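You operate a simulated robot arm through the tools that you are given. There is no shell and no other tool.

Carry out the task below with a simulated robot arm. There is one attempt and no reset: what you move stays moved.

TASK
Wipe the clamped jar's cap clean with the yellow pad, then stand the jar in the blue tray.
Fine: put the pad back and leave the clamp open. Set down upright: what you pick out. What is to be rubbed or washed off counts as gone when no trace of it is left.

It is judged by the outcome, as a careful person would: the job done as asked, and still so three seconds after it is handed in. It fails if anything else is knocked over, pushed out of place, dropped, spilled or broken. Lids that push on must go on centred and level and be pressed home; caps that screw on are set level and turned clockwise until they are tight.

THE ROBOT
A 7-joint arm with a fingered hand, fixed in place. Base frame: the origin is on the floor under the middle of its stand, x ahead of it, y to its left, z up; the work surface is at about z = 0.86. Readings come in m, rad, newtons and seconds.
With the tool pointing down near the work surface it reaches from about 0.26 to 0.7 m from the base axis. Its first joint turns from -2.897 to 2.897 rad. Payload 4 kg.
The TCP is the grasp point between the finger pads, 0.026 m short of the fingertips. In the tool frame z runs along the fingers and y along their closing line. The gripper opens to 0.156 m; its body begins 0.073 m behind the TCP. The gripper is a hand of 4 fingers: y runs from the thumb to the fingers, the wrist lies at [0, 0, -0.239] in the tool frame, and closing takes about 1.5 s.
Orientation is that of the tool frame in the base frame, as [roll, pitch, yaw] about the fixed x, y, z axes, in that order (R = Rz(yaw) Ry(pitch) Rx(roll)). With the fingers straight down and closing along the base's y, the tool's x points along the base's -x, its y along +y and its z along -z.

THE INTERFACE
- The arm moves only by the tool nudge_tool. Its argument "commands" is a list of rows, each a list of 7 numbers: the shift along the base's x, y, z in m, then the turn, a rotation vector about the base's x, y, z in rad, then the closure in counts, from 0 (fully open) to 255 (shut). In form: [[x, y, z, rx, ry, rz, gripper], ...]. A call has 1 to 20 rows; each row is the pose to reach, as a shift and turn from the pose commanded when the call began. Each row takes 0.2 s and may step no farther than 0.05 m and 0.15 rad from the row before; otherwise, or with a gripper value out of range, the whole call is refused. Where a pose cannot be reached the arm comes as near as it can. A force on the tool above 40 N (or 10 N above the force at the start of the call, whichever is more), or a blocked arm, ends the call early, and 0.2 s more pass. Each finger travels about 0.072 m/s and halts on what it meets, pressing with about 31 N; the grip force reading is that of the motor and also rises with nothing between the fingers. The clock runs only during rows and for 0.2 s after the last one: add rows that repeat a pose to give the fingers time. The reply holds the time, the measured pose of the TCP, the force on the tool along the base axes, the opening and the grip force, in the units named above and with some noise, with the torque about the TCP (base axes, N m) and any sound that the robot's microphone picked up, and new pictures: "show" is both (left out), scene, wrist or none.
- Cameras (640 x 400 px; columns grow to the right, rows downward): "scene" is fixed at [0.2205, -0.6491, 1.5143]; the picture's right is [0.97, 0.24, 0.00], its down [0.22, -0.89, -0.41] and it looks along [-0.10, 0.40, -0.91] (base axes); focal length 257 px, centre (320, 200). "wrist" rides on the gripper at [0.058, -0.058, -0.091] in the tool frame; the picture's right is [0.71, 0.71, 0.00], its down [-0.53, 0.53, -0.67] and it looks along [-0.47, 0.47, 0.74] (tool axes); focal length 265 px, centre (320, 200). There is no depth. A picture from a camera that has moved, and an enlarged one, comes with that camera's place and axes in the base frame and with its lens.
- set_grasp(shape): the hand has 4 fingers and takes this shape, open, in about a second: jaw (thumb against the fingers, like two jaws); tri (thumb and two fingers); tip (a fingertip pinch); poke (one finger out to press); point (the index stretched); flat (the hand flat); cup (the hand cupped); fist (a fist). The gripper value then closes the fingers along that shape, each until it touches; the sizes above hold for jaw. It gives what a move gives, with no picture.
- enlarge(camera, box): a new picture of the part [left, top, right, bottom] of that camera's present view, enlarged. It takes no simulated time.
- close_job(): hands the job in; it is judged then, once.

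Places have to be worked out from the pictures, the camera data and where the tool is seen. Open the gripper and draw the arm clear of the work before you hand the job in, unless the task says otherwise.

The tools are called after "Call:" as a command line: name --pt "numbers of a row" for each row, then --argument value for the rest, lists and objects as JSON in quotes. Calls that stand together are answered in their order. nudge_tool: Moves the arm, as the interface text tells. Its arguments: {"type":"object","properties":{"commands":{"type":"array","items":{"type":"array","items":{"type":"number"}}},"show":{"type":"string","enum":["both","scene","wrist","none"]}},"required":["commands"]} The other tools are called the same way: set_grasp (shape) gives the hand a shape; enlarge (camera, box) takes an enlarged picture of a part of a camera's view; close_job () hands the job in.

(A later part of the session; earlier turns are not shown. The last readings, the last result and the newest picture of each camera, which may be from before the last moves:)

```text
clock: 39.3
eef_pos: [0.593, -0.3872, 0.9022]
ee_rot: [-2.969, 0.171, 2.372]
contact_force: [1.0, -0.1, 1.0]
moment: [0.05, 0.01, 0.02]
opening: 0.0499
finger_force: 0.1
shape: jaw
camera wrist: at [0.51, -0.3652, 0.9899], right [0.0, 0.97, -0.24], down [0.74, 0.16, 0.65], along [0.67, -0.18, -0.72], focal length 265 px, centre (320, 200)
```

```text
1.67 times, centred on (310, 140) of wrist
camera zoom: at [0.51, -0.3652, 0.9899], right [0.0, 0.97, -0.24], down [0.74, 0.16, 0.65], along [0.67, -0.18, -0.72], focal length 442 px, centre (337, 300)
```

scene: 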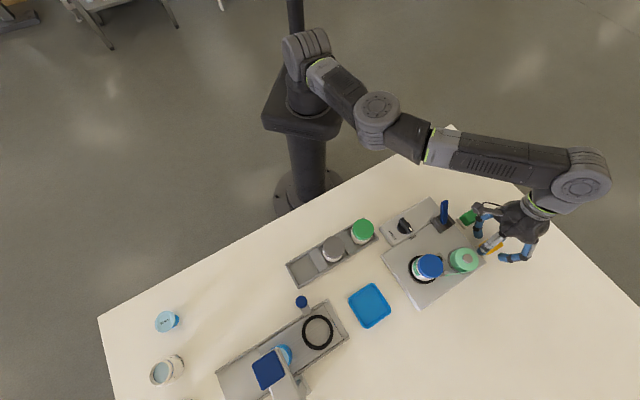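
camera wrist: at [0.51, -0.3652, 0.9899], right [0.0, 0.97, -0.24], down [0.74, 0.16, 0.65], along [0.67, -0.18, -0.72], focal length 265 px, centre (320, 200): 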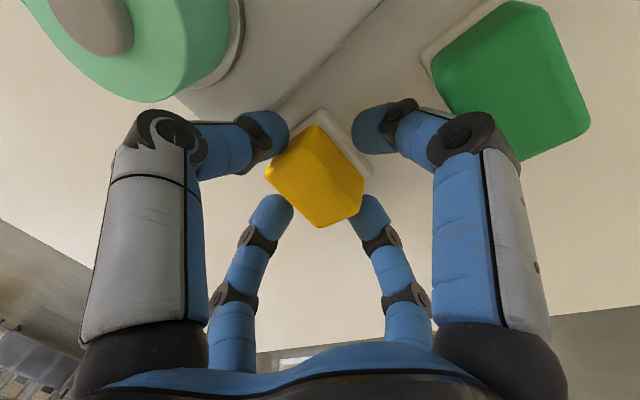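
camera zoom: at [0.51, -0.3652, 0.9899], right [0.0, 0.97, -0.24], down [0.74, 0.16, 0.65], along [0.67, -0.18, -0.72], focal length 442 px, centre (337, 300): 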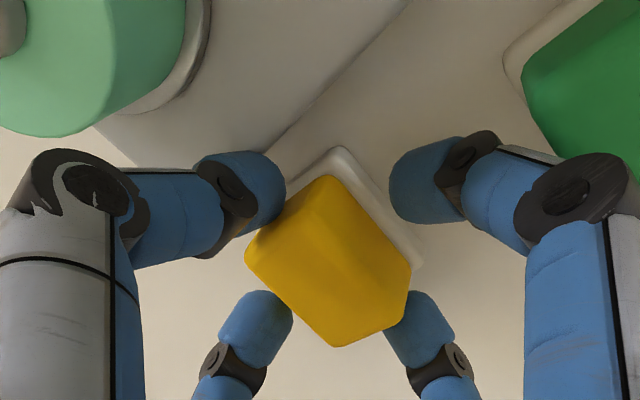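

Released; the pad stands flat. I rise straight up and check that it stays.

Call:
nudge_tool --pt "0 0 0.008 0 0 0 170" --pt "0 0 0.02 0 0 0 168" --pt "0 0 0.04 0 0 0 165" --pt "-0.01 0.005 0.06 0 0 0 165" --pt "-0.04 0.02 0.09 0 0 0 165" --show "both"

Call:
enlarge --camera "scene" --box '[440, 190, 570, 290]'

Call:
enlarge --camera "wrist" --box '[200, 60, 440, 260]'

```text
clock: 40.5
eef_pos: [0.5523, -0.3667, 0.9915]
ee_rot: [-2.967, 0.171, 2.372]
contact_force: [0.1, 0.9, 0.7]
moment: [-0.03, 0.02, -0.01]
opening: 0.0548
finger_force: 0.0
shape: jaw
camera wrist: at [0.4694, -0.3442, 1.0807], right [0.0, 0.97, -0.24], down [0.74, 0.16, 0.65], along [0.67, -0.18, -0.72], focal length 265 px, centre (320, 200)
```

scene: 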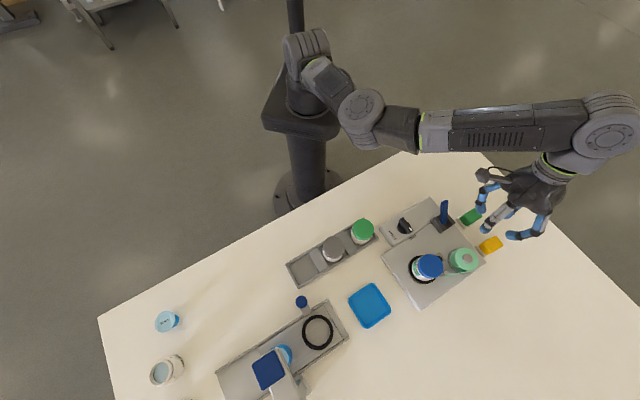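
wrist: 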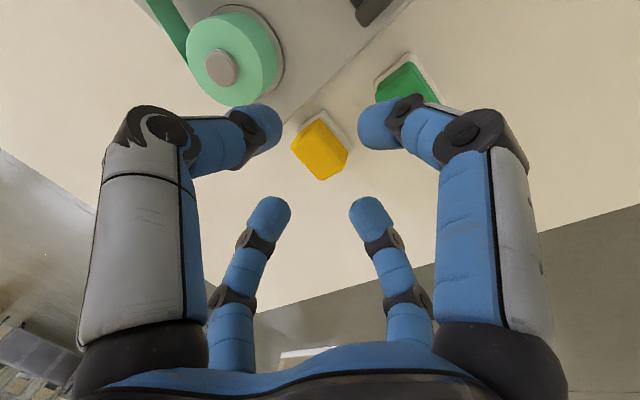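

```text
4.00 times, centred on (505, 240) of scene
camera zoom: at [0.2205, -0.6491, 1.5143], right [0.97, 0.24, 0.0], down [0.22, -0.89, -0.41], along [-0.1, 0.4, -0.91], focal length 1030 px, centre (-420, 40)
```

zoom: 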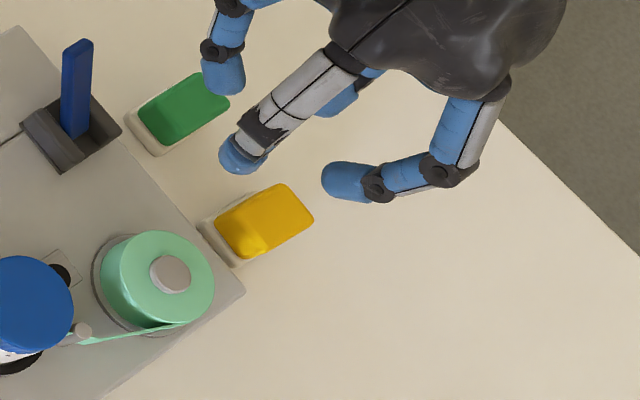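

```text
2.00 times, centred on (320, 160) of wrist
camera zoom: at [0.4694, -0.3442, 1.0807], right [0.0, 0.97, -0.24], down [0.74, 0.16, 0.65], along [0.67, -0.18, -0.72], focal length 531 px, centre (320, 280)
```

zoom: 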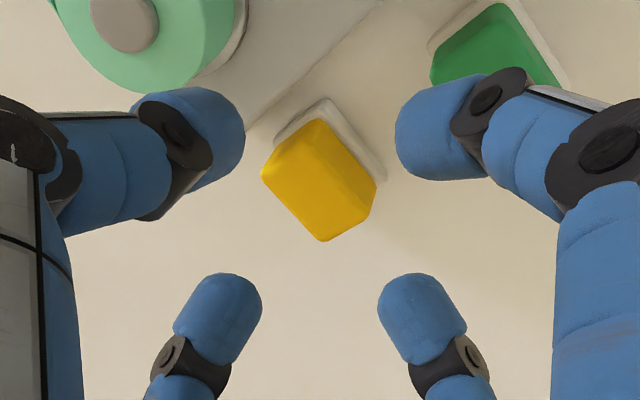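

The yellow pad is back in place upright. Next the lever: it leans toward the base side (tip ≈ (0.449, -0.3345, 0.957)); I'll go vertical again to its base side and close the hand to push it over toward +x,-y.

Call:
nudge_tool --pt "-0.01 0.0 0.04 0.06 0 0 165" --pt "-0.04 0.015 0.07 0.12 0 0 165" --pt "-0.08 0.035 0.075 0.18 0 0 165" --pt "-0.115 0.055 0.075 0.242 0 0 165" --pt "-0.15 0.075 0.075 0.242 0 0 165" --show "none"

Call:
set_grasp --shape "poke"

Call:
nudge_tool --pt "0 0 0 0 0 0 0" --show "both"

Call:
enlarge --camera "scene" --box '[360, 120, 500, 240]'

```text
clock: 41.7
eef_pos: [0.4031, -0.2905, 1.0685]
ee_rot: [-3.14, 0.002, 2.357]
contact_force: [0.6, 0.0, 0.4]
moment: [-0.02, 0.02, -0.02]
opening: 0.0548
finger_force: 0.1
shape: jaw
```

```text
clock: 42.6
eef_pos: [0.4055, -0.2923, 1.0683]
ee_rot: [-3.141, 0.001, 2.357]
contact_force: [0.7, -0.3, 0.0]
moment: [0.01, -0.02, 0.01]
opening: 0.0
finger_force: 0.0
shape: poke
```

```text
clock: 43.0
eef_pos: [0.4047, -0.2923, 1.068]
ee_rot: [-3.141, 0.002, 2.357]
contact_force: [-0.6, -0.2, 0.3]
moment: [-0.04, -0.01, 0.0]
opening: 0.0002
finger_force: 0.1
shape: poke
camera wrist: at [0.321, -0.2912, 1.16], right [0.0, 1.0, 0.0], down [0.74, 0.0, 0.67], along [0.67, 0.0, -0.74], focal length 265 px, centre (320, 200)
```

scene: 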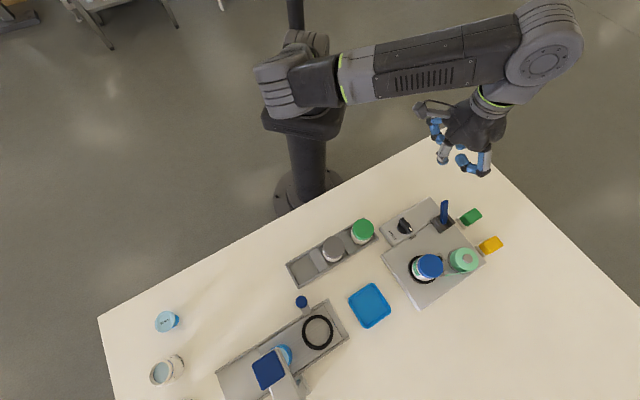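
wrist: 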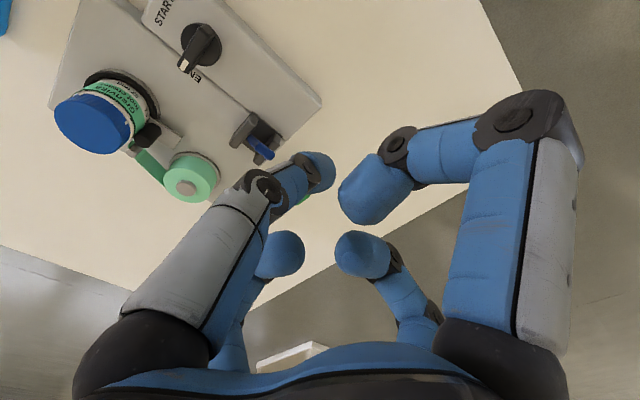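

```text
3.33 times, centred on (430, 180) of scene
camera zoom: at [0.2205, -0.6491, 1.5143], right [0.97, 0.24, 0.0], down [0.22, -0.89, -0.41], along [-0.1, 0.4, -0.91], focal length 858 px, centre (-47, 267)
```

zoom: 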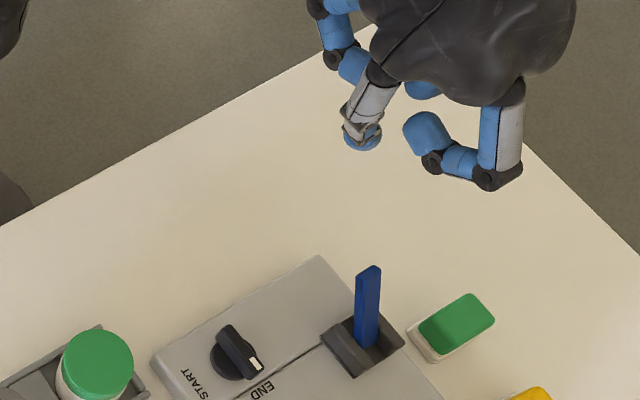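

In "poke" one finger points down on the tool axis with the others curled ~35 mm higher. The tool is on the line through the lever tip along the lever's swing; I descend to z ≈ 0.962 beside it.

Call:
nudge_tool --pt "0 0 -0.04 0 0 0 0" --pt "0 0 -0.08 0 0 0 0" --pt "0 0 -0.104 0 0 0 0" --pt "0 0 -0.104 0 0 0 0" --show "both"

Call:
enlarge --camera "scene" --box '[380, 150, 500, 250]'

Call:
enlarge --camera "wrist" --box '[120, 60, 400, 260]'

```text
clock: 44.0
eef_pos: [0.4047, -0.2947, 0.963]
ee_rot: [3.141, 0.0, 2.356]
contact_force: [0.7, 0.2, 0.7]
moment: [0.0, -0.01, -0.01]
opening: 0.0
finger_force: 0.0
shape: poke
camera wrist: at [0.3214, -0.2921, 1.0547], right [0.0, 1.0, 0.0], down [0.74, 0.0, 0.67], along [0.67, 0.0, -0.74], focal length 265 px, centre (320, 200)
```

scene: 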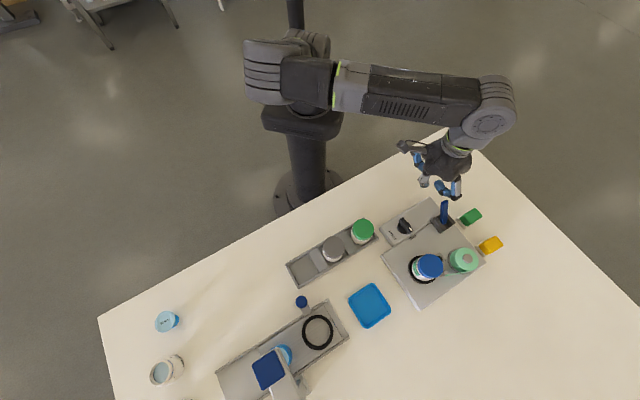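
wrist: 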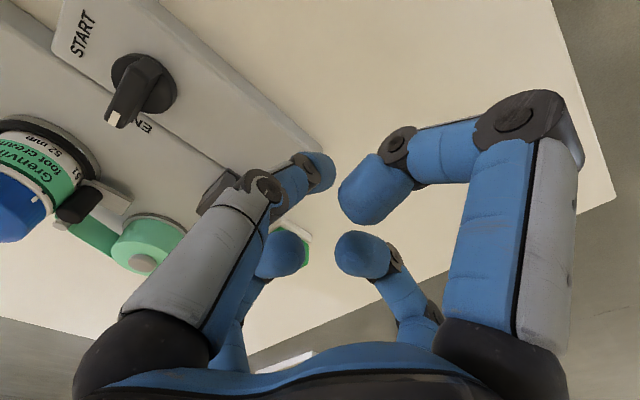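

```text
4.00 times, centred on (440, 200) of scene
camera zoom: at [0.2205, -0.6491, 1.5143], right [0.97, 0.24, 0.0], down [0.22, -0.89, -0.41], along [-0.1, 0.4, -0.91], focal length 1030 px, centre (-160, 200)
```

zoom: 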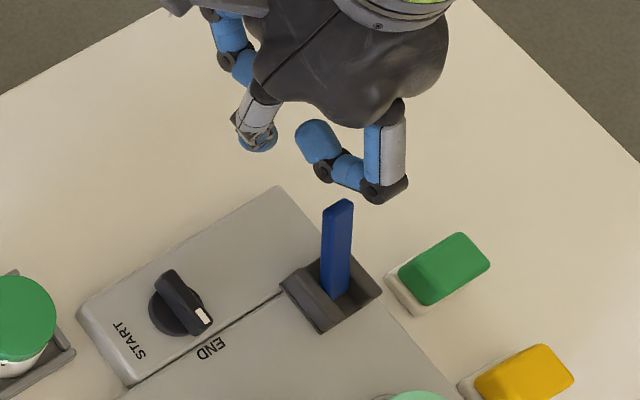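

```text
2.00 times, centred on (260, 160) of wrist
camera zoom: at [0.3214, -0.2921, 1.0547], right [0.0, 1.0, 0.0], down [0.74, 0.0, 0.67], along [0.67, 0.0, -0.74], focal length 531 px, centre (440, 280)
```

zoom: 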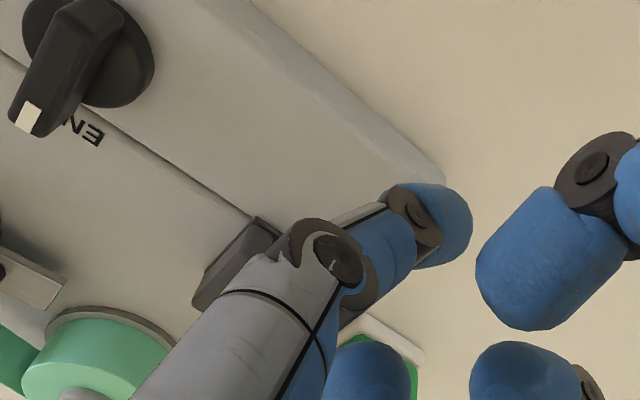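

The curled finger above would catch the lever as it rises, so I raise to z ≈ 0.98 (only the pointing finger overlaps the lever tip) and push along (+x, -y), first to about the upright position.

Call:
nudge_tool --pt "0 0 0.017 0 0 0 0" --pt "0.0106 -0.0106 0.017 0 0 0 0" --pt "0.0212 -0.0212 0.017 0 0 0 0" --pt "0.0318 -0.0318 0.017 0 0 0 0" --pt "0.0424 -0.0424 0.017 0 0 0 0" --pt "0.053 -0.053 0.017 0 0 0 0" --show "both"

Call:
enlarge --camera "scene" --box '[380, 170, 500, 290]'

Call:
enlarge --camera "wrist" --box '[120, 60, 400, 260]'

```text
clock: 45.4
eef_pos: [0.4563, -0.3463, 0.9771]
ee_rot: [3.141, 0.0, 2.355]
contact_force: [-0.7, 1.8, 0.1]
moment: [0.03, 0.02, 0.0]
opening: 0.0
finger_force: 0.1
shape: poke
camera wrist: at [0.3722, -0.3453, 1.0698], right [0.0, 1.0, 0.0], down [0.74, 0.0, 0.67], along [0.67, 0.0, -0.74], focal length 265 px, centre (320, 200)
```

scene: 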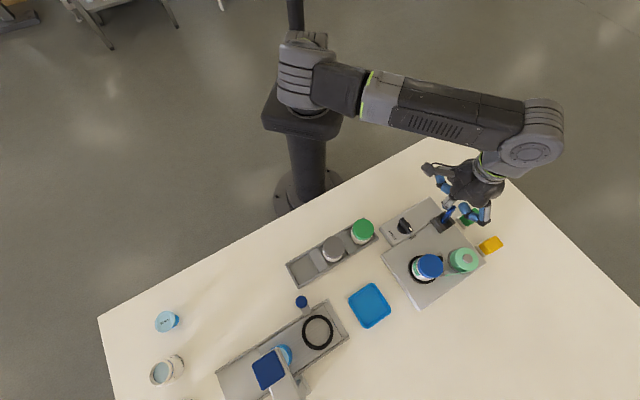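
wrist: 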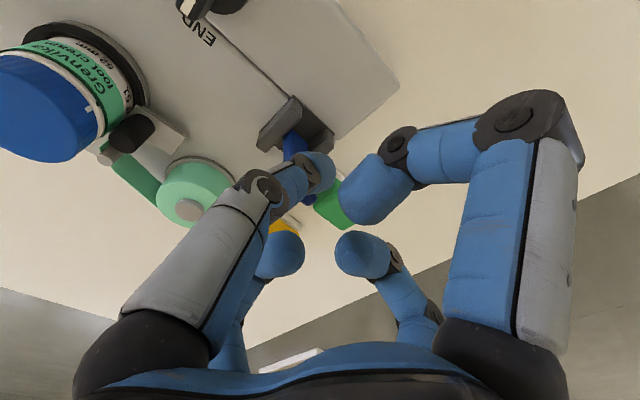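

```text
3.33 times, centred on (440, 230) of scene
camera zoom: at [0.2205, -0.6491, 1.5143], right [0.97, 0.24, 0.0], down [0.22, -0.89, -0.41], along [-0.1, 0.4, -0.91], focal length 858 px, centre (-80, 100)
```

zoom: 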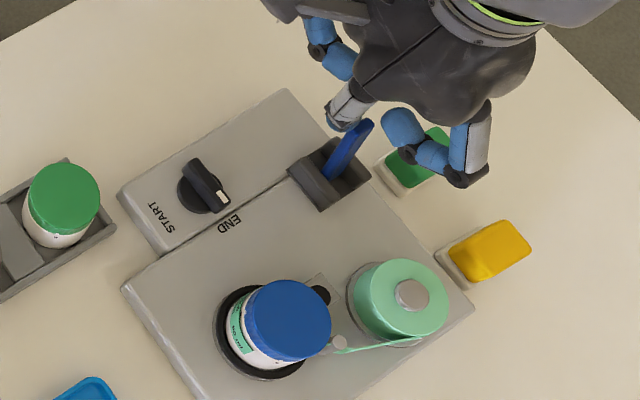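

```text
2.00 times, centred on (260, 160) of wrist
camera zoom: at [0.3722, -0.3453, 1.0698], right [0.0, 1.0, 0.0], down [0.74, 0.0, 0.67], along [0.67, 0.0, -0.74], focal length 531 px, centre (440, 280)
```

zoom: 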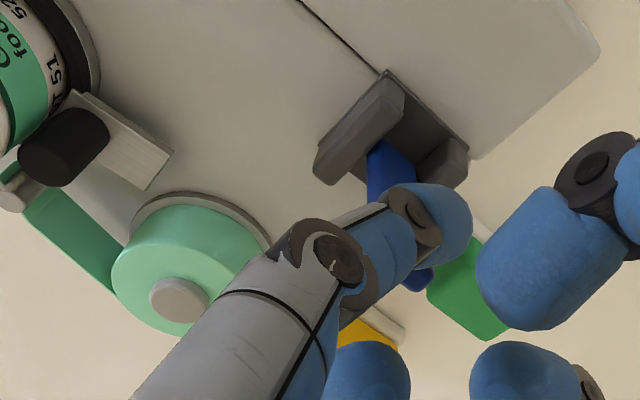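

The lever swings easily (≈2 N) and is about upright. I keep pushing in the same direction.

Call:
nudge_tool --pt "0.0106 -0.0106 0 0 0 0 0" --pt "0.0212 -0.0212 0 0 0 0 0" --pt "0.0318 -0.0318 0 0 0 0 0" --show "both"

Call:
enlarge --camera "scene" --box '[380, 170, 500, 290]'

Call:
enlarge --camera "wrist" --box '[0, 20, 280, 240]'

```text
clock: 46.2
eef_pos: [0.4879, -0.3777, 0.9819]
ee_rot: [-3.14, -0.002, 2.356]
contact_force: [-7.1, 7.2, 2.9]
moment: [0.22, 0.19, 0.01]
opening: 0.0
finger_force: 0.1
shape: poke
camera wrist: at [0.4051, -0.3761, 1.0727], right [0.0, 1.0, 0.0], down [0.75, 0.0, 0.67], along [0.67, 0.0, -0.75], focal length 265 px, centre (320, 200)
```

scene: 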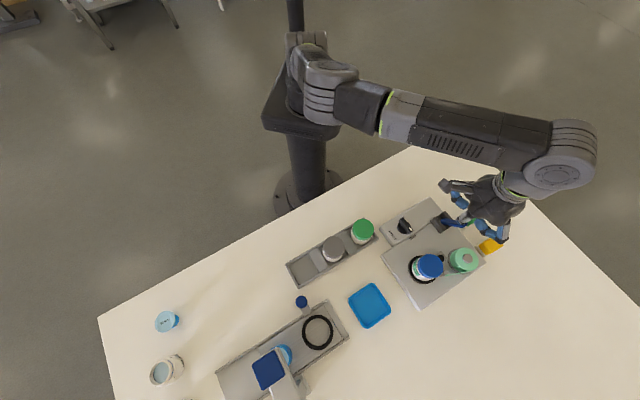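
wrist: 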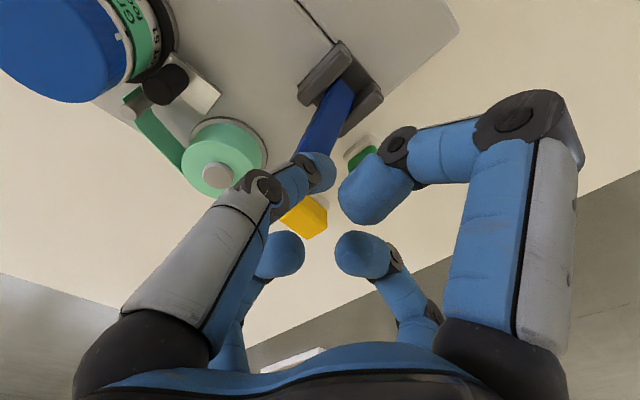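

```text
3.33 times, centred on (440, 230) of scene
camera zoom: at [0.2205, -0.6491, 1.5143], right [0.97, 0.24, 0.0], down [0.22, -0.89, -0.41], along [-0.1, 0.4, -0.91], focal length 858 px, centre (-80, 100)
```

zoom: 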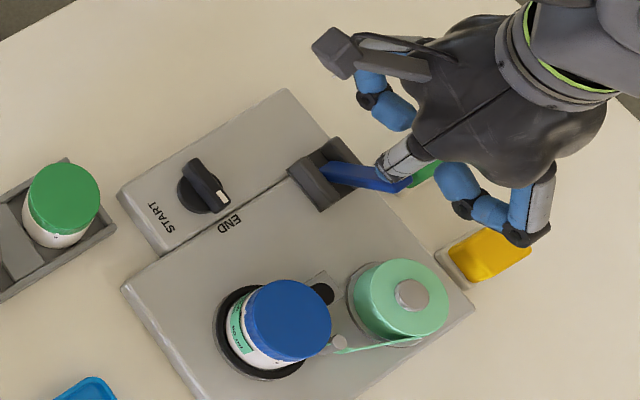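

```text
1.82 times, centred on (140, 130) of wrist
camera zoom: at [0.4051, -0.3761, 1.0727], right [0.0, 1.0, 0.0], down [0.75, 0.0, 0.67], along [0.67, 0.0, -0.75], focal length 483 px, centre (647, 327)
```

zoom: 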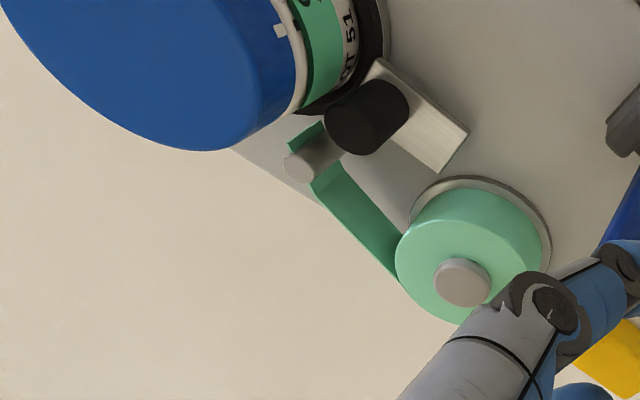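

The lever has swung past upright and resistance is rising (≈10 N). I compare the roller's position by the jar with the earlier zoom.

Call:
enlarge --camera "scene" --box '[400, 235, 490, 300]'

Call:
enlarge --camera "scene" --box '[425, 200, 495, 250]'

```text
6.15 times, centred on (445, 268) of scene
camera zoom: at [0.2205, -0.6491, 1.5143], right [0.97, 0.24, 0.0], down [0.22, -0.89, -0.41], along [-0.1, 0.4, -0.91], focal length 1584 px, centre (-449, -215)
```

zoom: 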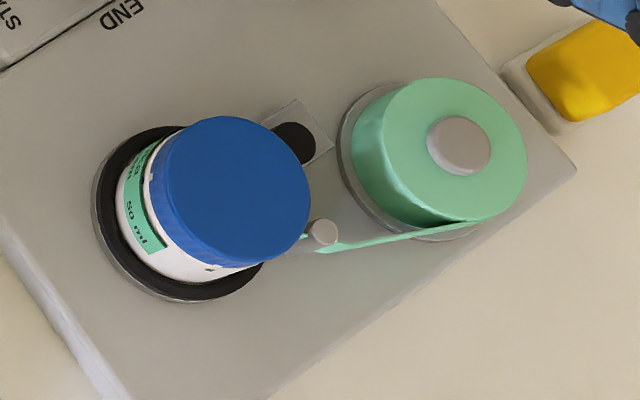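

```text
8.00 times, centred on (460, 225) of scene
camera zoom: at [0.2205, -0.6491, 1.5143], right [0.97, 0.24, 0.0], down [0.22, -0.89, -0.41], along [-0.1, 0.4, -0.91], focal length 2059 px, centre (-800, 0)
```

zoom: 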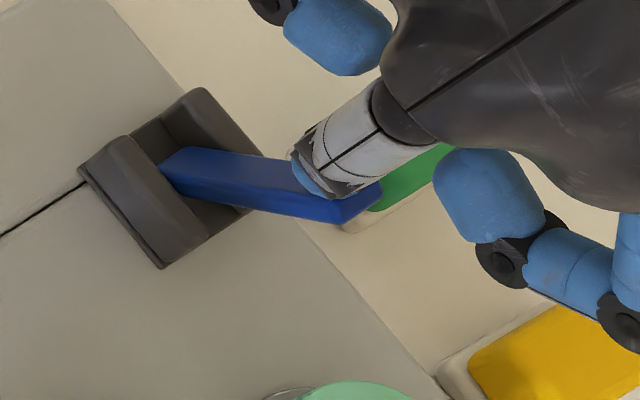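

The roller has backed off by a few millimetres, so this direction opens the clamp. I push a few mm more to see whether the lever is at its stop.

Call:
nudge_tool --pt "0.0035 -0.0035 -0.001 0 0 0 0" --pt "0.006 -0.006 -0.002 0 0 0 0" --show "scene"

Call:
enlarge --camera "scene" --box '[400, 235, 490, 300]'

Call:
enlarge --camera "scene" --box '[425, 200, 495, 250]'

```text
clock: 46.7
eef_pos: [0.4889, -0.3782, 0.9806]
ee_rot: [-3.14, -0.017, 2.363]
contact_force: [-15.1, 10.6, 10.3]
moment: [0.26, 0.38, -0.01]
opening: 0.0
finger_force: 0.0
shape: poke
stopped in row 2: the force on the tool passed its limit at 46 N (the readings are from after the stop); the commanded pose is now the measured one
```

scene: 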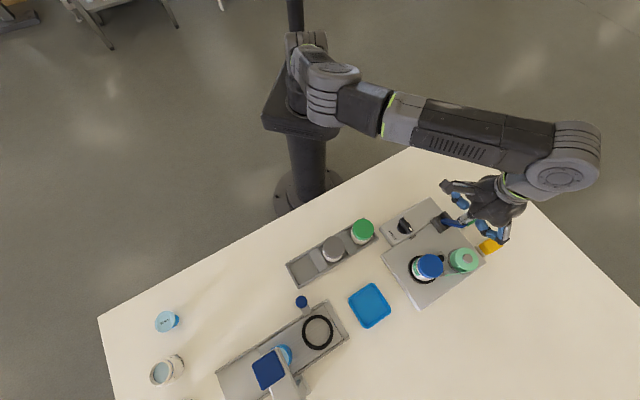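

```text
6.15 times, centred on (445, 268) of scene
camera zoom: at [0.2205, -0.6491, 1.5143], right [0.97, 0.24, 0.0], down [0.22, -0.89, -0.41], along [-0.1, 0.4, -0.91], focal length 1584 px, centre (-449, -215)
```

zoom: 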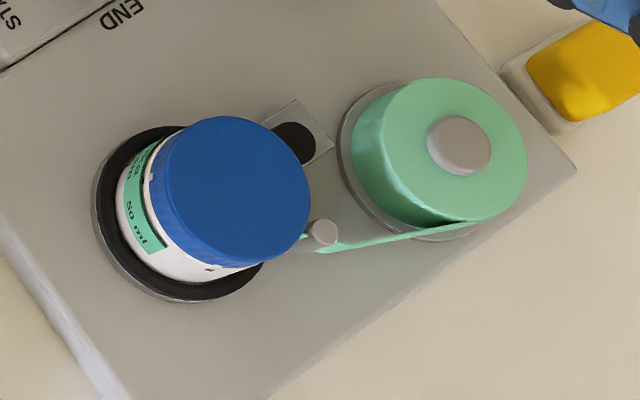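

```text
8.00 times, centred on (460, 225) of scene
camera zoom: at [0.2205, -0.6491, 1.5143], right [0.97, 0.24, 0.0], down [0.22, -0.89, -0.41], along [-0.1, 0.4, -0.91], focal length 2059 px, centre (-800, 0)
```

zoom: 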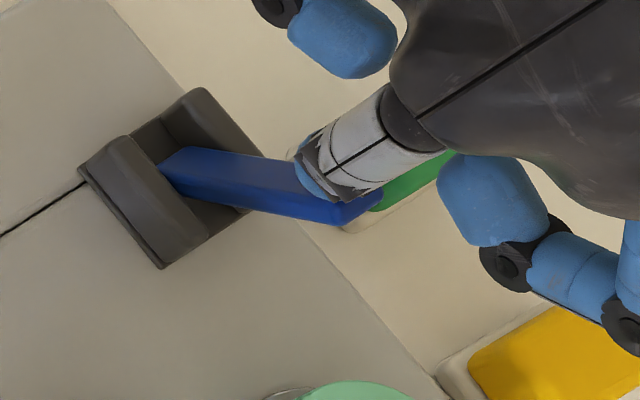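

46 N at no further motion: the lever is at its stop and the roller is backed off, so the clamp is open. I back away from the lever, rise, and check that it stays.

Call:
nudge_tool --pt "-0.01 0.01 0 0 0 0 0" --pt "-0.025 0.025 0.01 0 0 0 0" --pt "-0.04 0.04 0.04 0 0 0 0" --pt "-0.05 0.03 0.075 0 0 0 0" --show "scene"

Call:
enlarge --camera "scene" --box '[380, 190, 500, 300]'

```text
clock: 47.7
eef_pos: [0.4391, -0.3507, 1.0568]
ee_rot: [-3.138, -0.012, 2.362]
contact_force: [0.5, 0.0, -0.6]
moment: [-0.02, 0.01, 0.01]
opening: 0.0003
finger_force: 0.1
shape: poke
```

scene: 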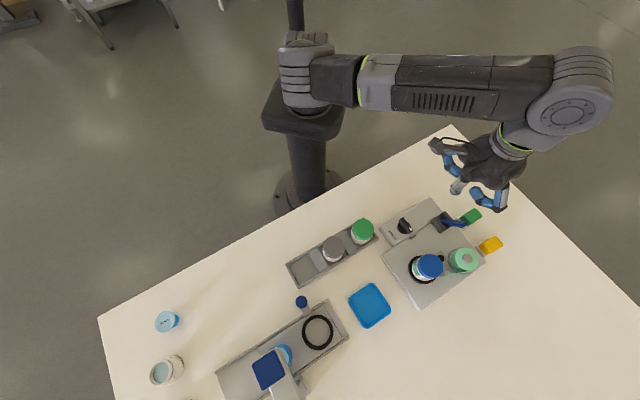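

```text
3.64 times, centred on (440, 245) of scene
camera zoom: at [0.2205, -0.6491, 1.5143], right [0.97, 0.24, 0.0], down [0.22, -0.89, -0.41], along [-0.1, 0.4, -0.91], focal length 936 px, centre (-116, 36)
```

zoom: 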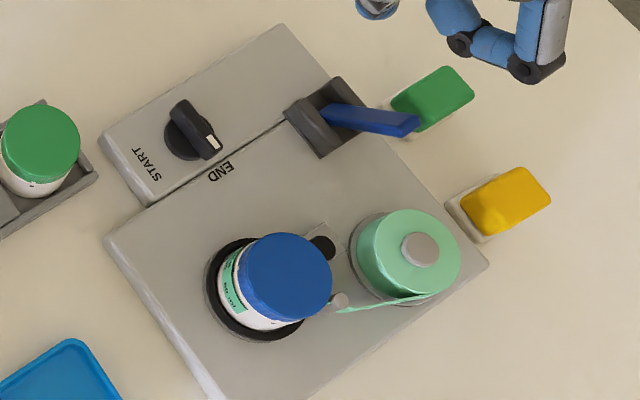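

The lever stays over and the clamp is open. I switch to jaw, straighten the small tilt, turn +45° (fingers then avoid roller and peg) and move above the jar with ~85 mm opening.

Call:
set_grasp --shape "jaw"

Call:
nudge_tool --pt "-0.001 -0.024 0.0 -0.0014 -0.0014 0.13 115" --pt "-0.002 -0.048 0.0 -0.0028 -0.0028 0.26 115" --pt "-0.003 -0.072 0.0 -0.0042 -0.0042 0.39 115" --pt "-0.004 -0.096 -0.005 -0.0056 -0.0056 0.52 115" --pt "-0.005 -0.12 -0.015 -0.007 -0.007 0.65 115" --pt "-0.006 -0.142 -0.027 -0.0084 -0.0085 0.779 115" --pt "-0.006 -0.142 -0.027 -0.0084 -0.0085 0.779 115" --show "both"

Call:
enlarge --camera "wrist" --box '[180, 60, 460, 280]'

Call:
enlarge --camera "scene" --box '[370, 190, 510, 310]'

```text
clock: 48.6
eef_pos: [0.4383, -0.3505, 1.0549]
ee_rot: [-3.138, -0.013, 2.361]
contact_force: [0.6, 0.8, 0.2]
moment: [-0.02, -0.04, -0.01]
opening: 0.1556
finger_force: 0.1
shape: jaw
```

```text
clock: 50.2
eef_pos: [0.4342, -0.4916, 1.028]
ee_rot: [-3.133, 0.0, 3.139]
contact_force: [-1.1, 0.3, -0.6]
moment: [-0.04, -0.01, 0.05]
opening: 0.0864
finger_force: 0.0
shape: jaw
camera wrist: at [0.3746, -0.5483, 1.1197], right [-0.71, 0.71, 0.0], down [0.53, 0.53, 0.66], along [0.47, 0.47, -0.75], focal length 265 px, centre (320, 200)
```

scene: 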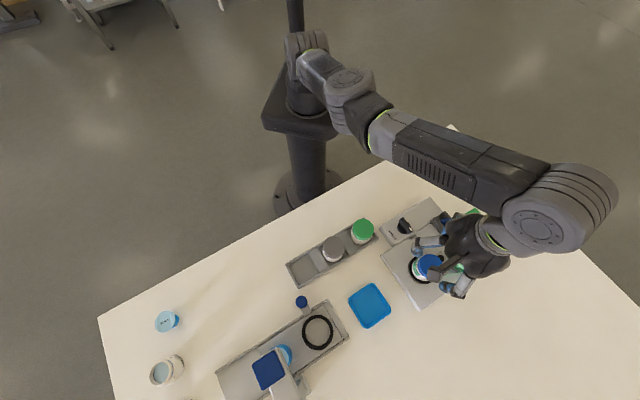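
wrist: 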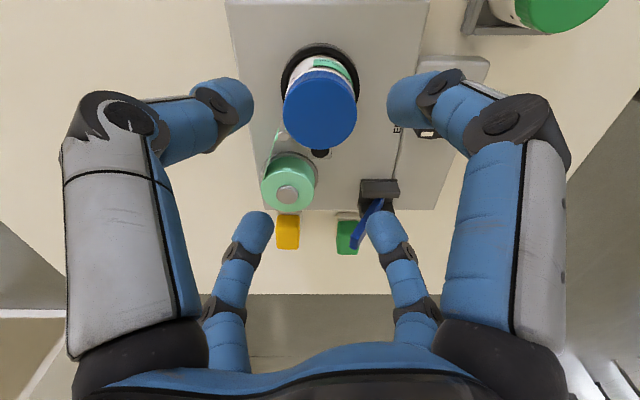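

```text
1.82 times, centred on (320, 170) of wrist
camera zoom: at [0.3746, -0.5483, 1.1197], right [-0.71, 0.71, 0.0], down [0.53, 0.53, 0.66], along [0.47, 0.47, -0.75], focal length 483 px, centre (320, 254)
```

zoom: 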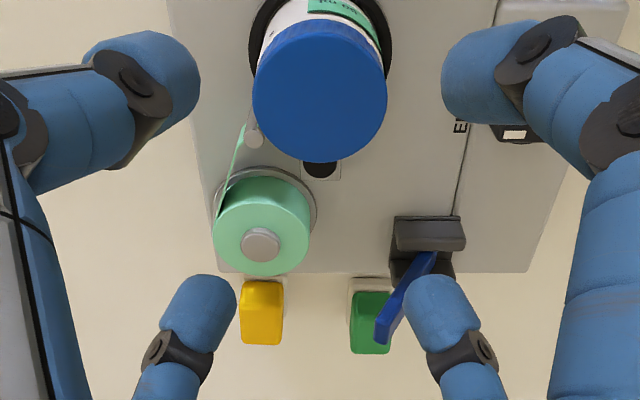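

```text
3.33 times, centred on (440, 250) of scene
camera zoom: at [0.2205, -0.6491, 1.5143], right [0.97, 0.24, 0.0], down [0.22, -0.89, -0.41], along [-0.1, 0.4, -0.91], focal length 858 px, centre (-80, 33)
```

zoom: 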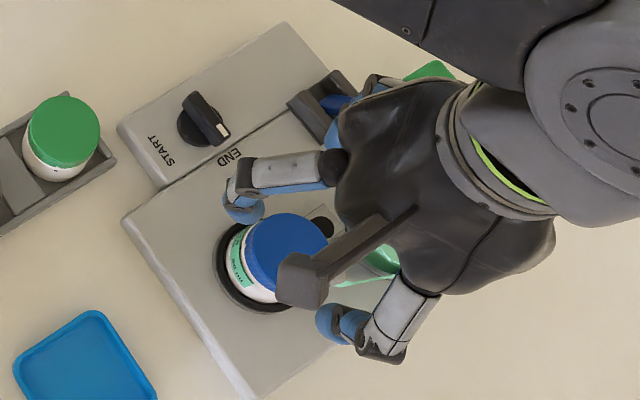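

From this view the cap centre is ≈ (0.430, -0.494) and the TCP ≈ (0.433, -0.491). I correct by (-3, -3) mm and the tiny tilt, and descend to z ≈ 0.965 to check alignment.

Call:
nudge_tool --pt "-0.003 -0.003 -0.015 0.0086 0 0 115" --pt "-0.003 -0.003 -0.035 0.0086 0 0 115" --pt "-0.003 -0.003 -0.055 0.0086 0 0 115" --pt "-0.003 -0.003 -0.063 0.0086 0 0 115" --pt "-0.003 -0.003 -0.063 0.0086 0 0 115" --show "both"

Call:
enlarge --camera "wrist" --box '[180, 60, 460, 280]'

Call:
enlarge --camera "scene" --box '[370, 190, 510, 310]'

```text
clock: 51.4
eef_pos: [0.4322, -0.4954, 0.963]
ee_rot: [3.139, 0.001, 3.139]
contact_force: [-0.5, 0.2, -0.1]
moment: [0.01, 0.0, -0.02]
opening: 0.0865
finger_force: 0.1
shape: jaw
camera wrist: at [0.3725, -0.5521, 1.0554], right [-0.71, 0.71, 0.0], down [0.53, 0.52, 0.67], along [0.47, 0.47, -0.74], focal length 265 px, centre (320, 200)
```

scene: 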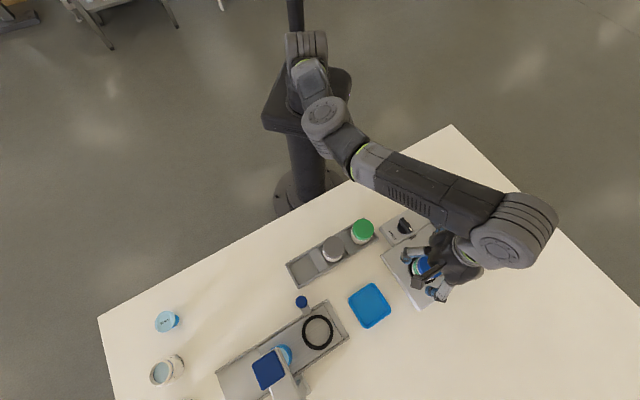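
wrist: 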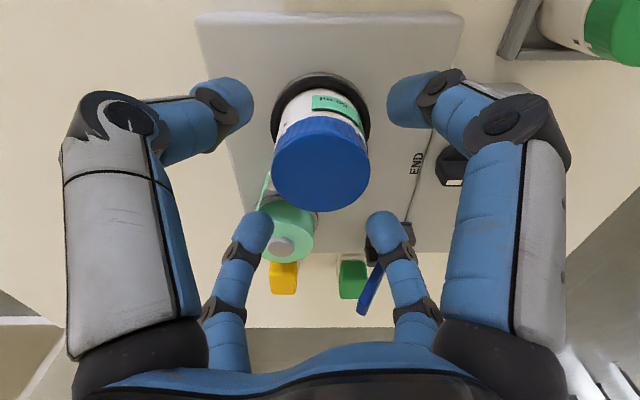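

```text
1.82 times, centred on (320, 170) of wrist
camera zoom: at [0.3725, -0.5521, 1.0554], right [-0.71, 0.71, 0.0], down [0.53, 0.52, 0.67], along [0.47, 0.47, -0.74], focal length 483 px, centre (320, 254)
```

zoom: 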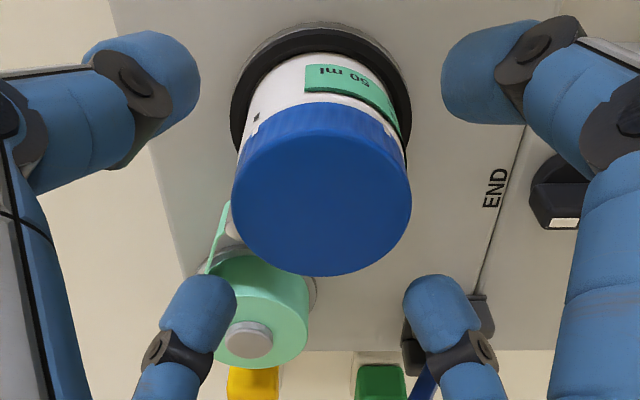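

```text
3.33 times, centred on (440, 250) of scene
camera zoom: at [0.2205, -0.6491, 1.5143], right [0.97, 0.24, 0.0], down [0.22, -0.89, -0.41], along [-0.1, 0.4, -0.91], focal length 858 px, centre (-80, 33)
```

zoom: 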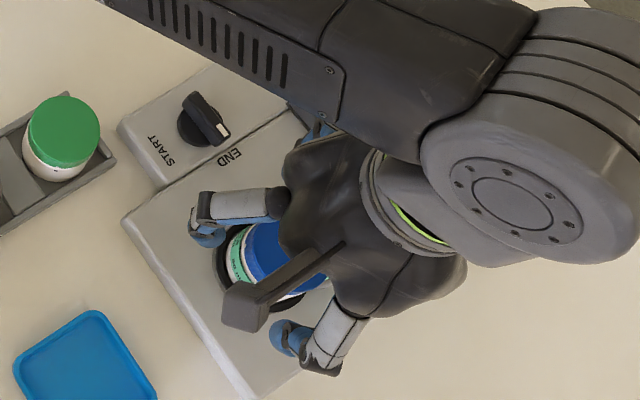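

Cap centre ≈ (0.4294, -0.4946), under the TCP to within ~1 mm. I descend to z ≈ 0.945 and check force before closing.

Call:
nudge_tool --pt "-0.0005 0 -0.008 0 0 0 115" --pt "-0.0005 0 -0.015 0 0 0 115" --pt "-0.0005 0 -0.018 0 0 0 115" --pt "-0.0005 0 -0.018 0 0 0 115" --show "both"

Call:
enlarge --camera "wrist" --box '[180, 60, 460, 280]'

```text
clock: 52.4
eef_pos: [0.4312, -0.4939, 0.9479]
ee_rot: [3.14, -0.003, 3.139]
contact_force: [0.1, -0.1, -0.5]
moment: [0.0, -0.01, 0.0]
opening: 0.0859
finger_force: 0.1
shape: jaw
camera wrist: at [0.3729, -0.5508, 1.0384], right [-0.71, 0.71, 0.0], down [0.53, 0.52, 0.67], along [0.47, 0.47, -0.74], focal length 265 px, centre (320, 200)
```

scene: 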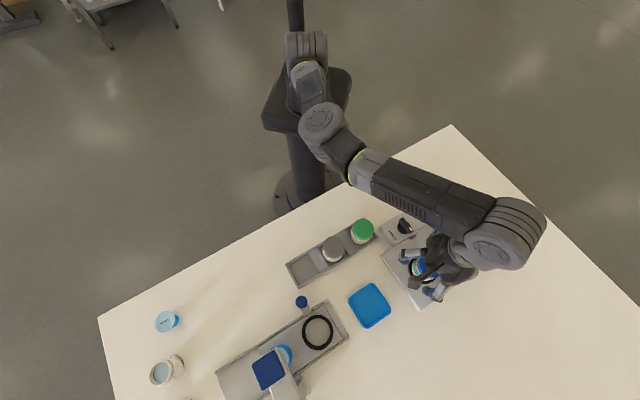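
wrist: 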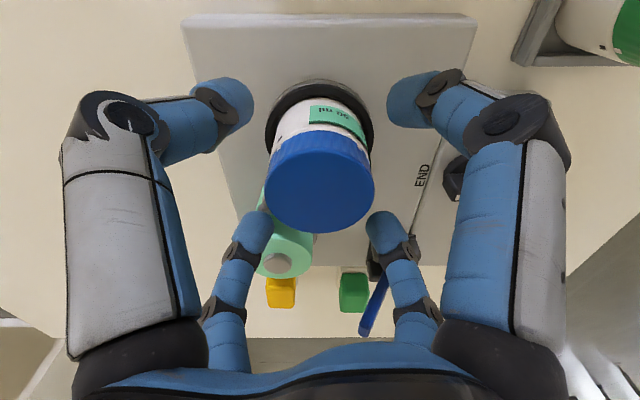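

```text
1.82 times, centred on (320, 170) of wrist
camera zoom: at [0.3729, -0.5508, 1.0384], right [-0.71, 0.71, 0.0], down [0.53, 0.52, 0.67], along [0.47, 0.47, -0.74], focal length 483 px, centre (320, 254)
```

zoom: 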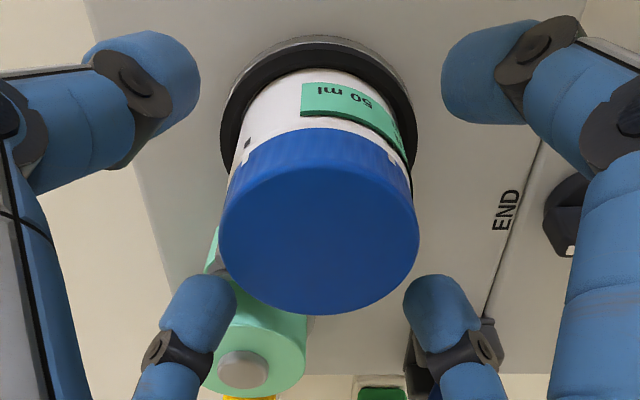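

No contact; fingertips are around the lower part of the cap. I close the grip.

Call:
nudge_tool --pt "0 0 0 0 0 0 145" --pt "0 0 0 0 0 0 165" --pt "0 0 0 0 0 0 190" --pt "0 0 0 0 0 0 220" --pt "0 0 0 0 0 0 255" --pt "0 0 0 0 0 0 255" --pt "0 0 0 0 0 0 255" --show "both"

Call:
enlarge --camera "wrist" --box '[180, 60, 460, 280]'

```text
clock: 54.0
eef_pos: [0.4318, -0.4944, 0.9469]
ee_rot: [3.139, -0.001, 3.14]
contact_force: [0.5, -0.3, 2.5]
moment: [-0.03, -0.01, 0.02]
opening: 0.0458
finger_force: 30.9
shape: jaw
camera wrist: at [0.3729, -0.5507, 1.0387], right [-0.71, 0.71, 0.0], down [0.53, 0.52, 0.67], along [0.47, 0.47, -0.74], focal length 265 px, centre (320, 200)
```

scene: 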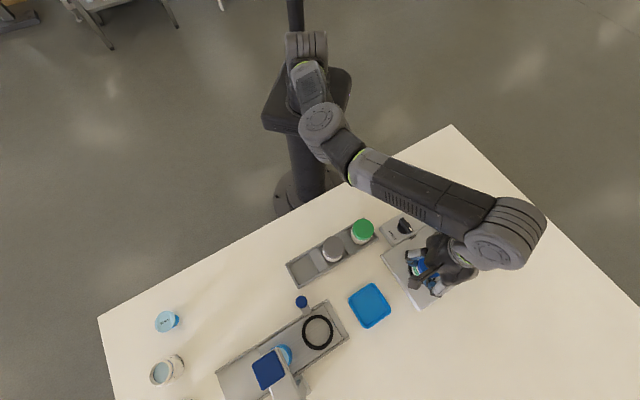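
wrist: 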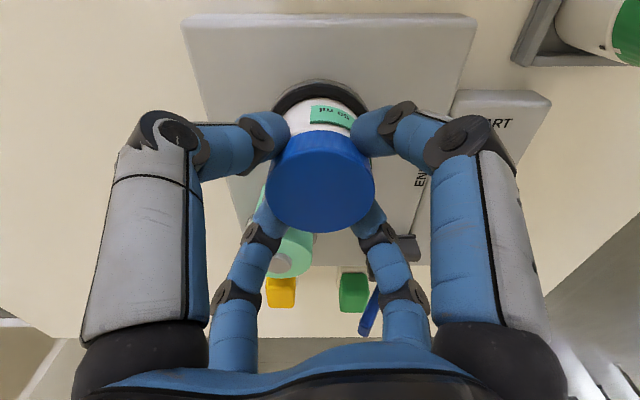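

```text
1.82 times, centred on (320, 170) of wrist
camera zoom: at [0.3729, -0.5507, 1.0387], right [-0.71, 0.71, 0.0], down [0.53, 0.52, 0.67], along [0.47, 0.47, -0.74], focal length 483 px, centre (320, 254)
```

zoom: 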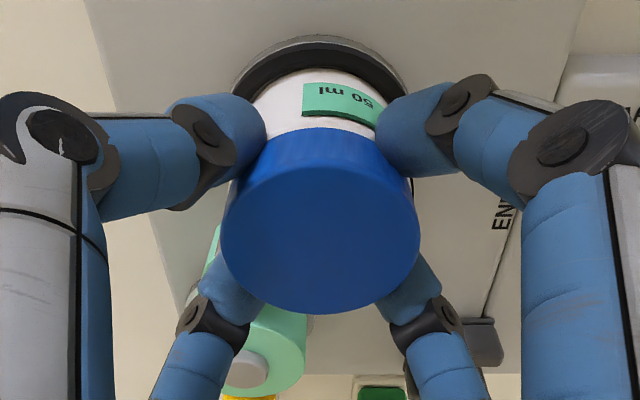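

Firm grip (31 N), opening stopped on the cap. I lift gently by 20 mm and watch the force for resistance.

Call:
nudge_tool --pt "0 0 0.004 0 0 0 255" --pt "0 0 0.01 0 0 0 255" --pt "0 0 0.018 0 0 0 255" --pt "0 0 0.025 0 0 0 255" --show "both"

Call:
enlarge --camera "wrist" --box '[180, 60, 460, 280]'

Call:
enlarge --camera "scene" --box '[370, 200, 510, 320]'

```text
clock: 55.0
eef_pos: [0.4316, -0.4935, 0.9703]
ee_rot: [3.141, -0.002, 3.14]
contact_force: [-0.7, 0.3, -0.9]
moment: [0.02, -0.01, -0.01]
opening: 0.0459
finger_force: 31.1
shape: jaw
camera wrist: at [0.3722, -0.5502, 1.0624], right [-0.71, 0.71, 0.0], down [0.53, 0.52, 0.67], along [0.47, 0.47, -0.74], focal length 265 px, centre (320, 200)
```

scene: 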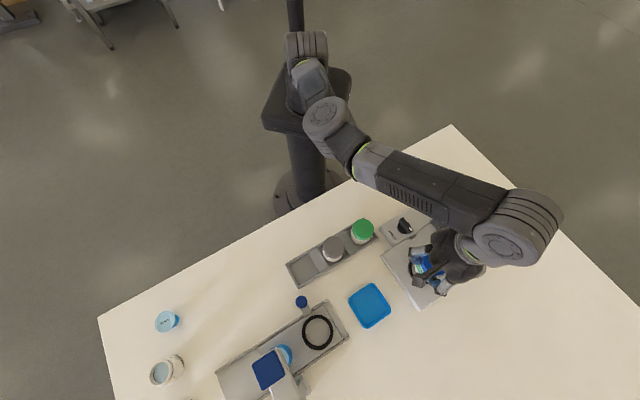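
wrist: 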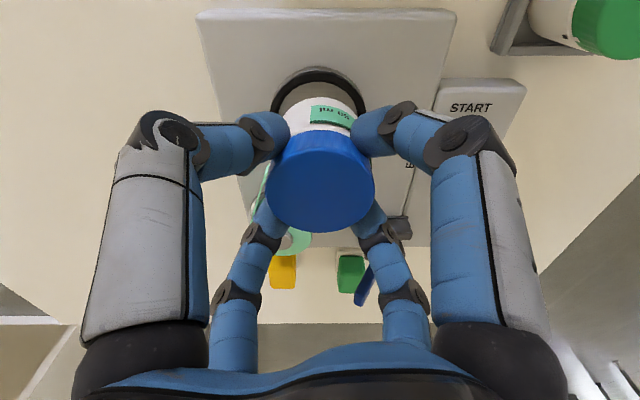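

```text
1.82 times, centred on (320, 170) of wrist
camera zoom: at [0.3722, -0.5502, 1.0624], right [-0.71, 0.71, 0.0], down [0.53, 0.52, 0.67], along [0.47, 0.47, -0.74], focal length 483 px, centre (320, 254)
```

zoom: 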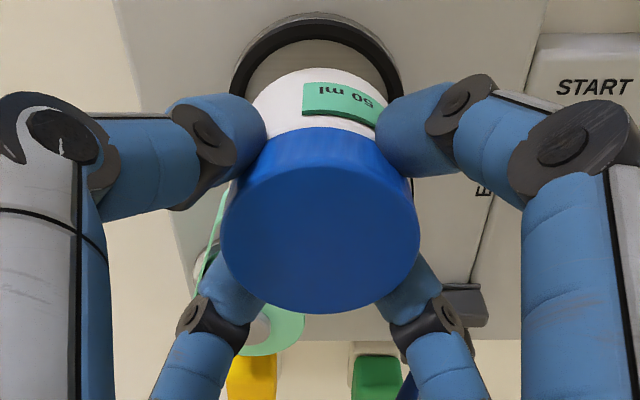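

```text
3.33 times, centred on (440, 260) of scene
camera zoom: at [0.2205, -0.6491, 1.5143], right [0.97, 0.24, 0.0], down [0.22, -0.89, -0.41], along [-0.1, 0.4, -0.91], focal length 858 px, centre (-80, 0)
```

zoom: 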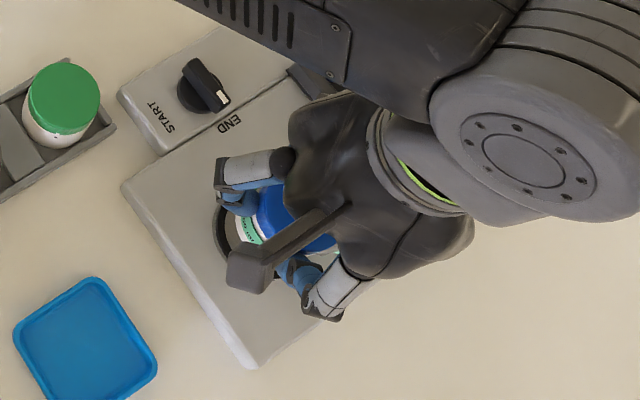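

The jar came out freely. I zoom on the tray to fix its centre precisely before carrying the jar there.

Call:
enlarge --camera "scene" --box '[340, 275, 400, 335]'

Call:
nudge_tool --pt "0 0 0.015 0 0 0 255" --pt "0 0 0.025 0 0 0 255" --show "scene"

```text
6.67 times, centred on (370, 305) of scene
camera zoom: at [0.2205, -0.6491, 1.5143], right [0.97, 0.24, 0.0], down [0.22, -0.89, -0.41], along [-0.1, 0.4, -0.91], focal length 1716 px, centre (-13, -500)
```

zoom: 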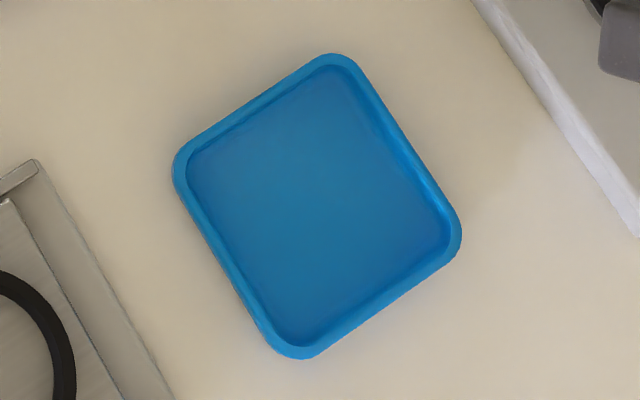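

```text
clock: 55.6
eef_pos: [0.4312, -0.4929, 0.9984]
ee_rot: [3.14, -0.003, 3.141]
contact_force: [0.5, 0.8, -1.5]
moment: [0.0, -0.01, -0.03]
opening: 0.0459
finger_force: 30.7
shape: jaw
```

scene: 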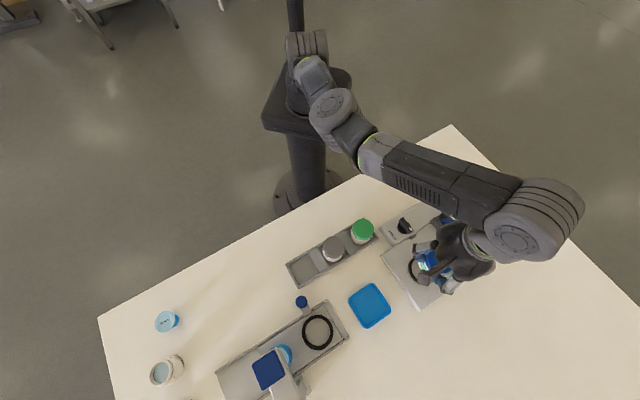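

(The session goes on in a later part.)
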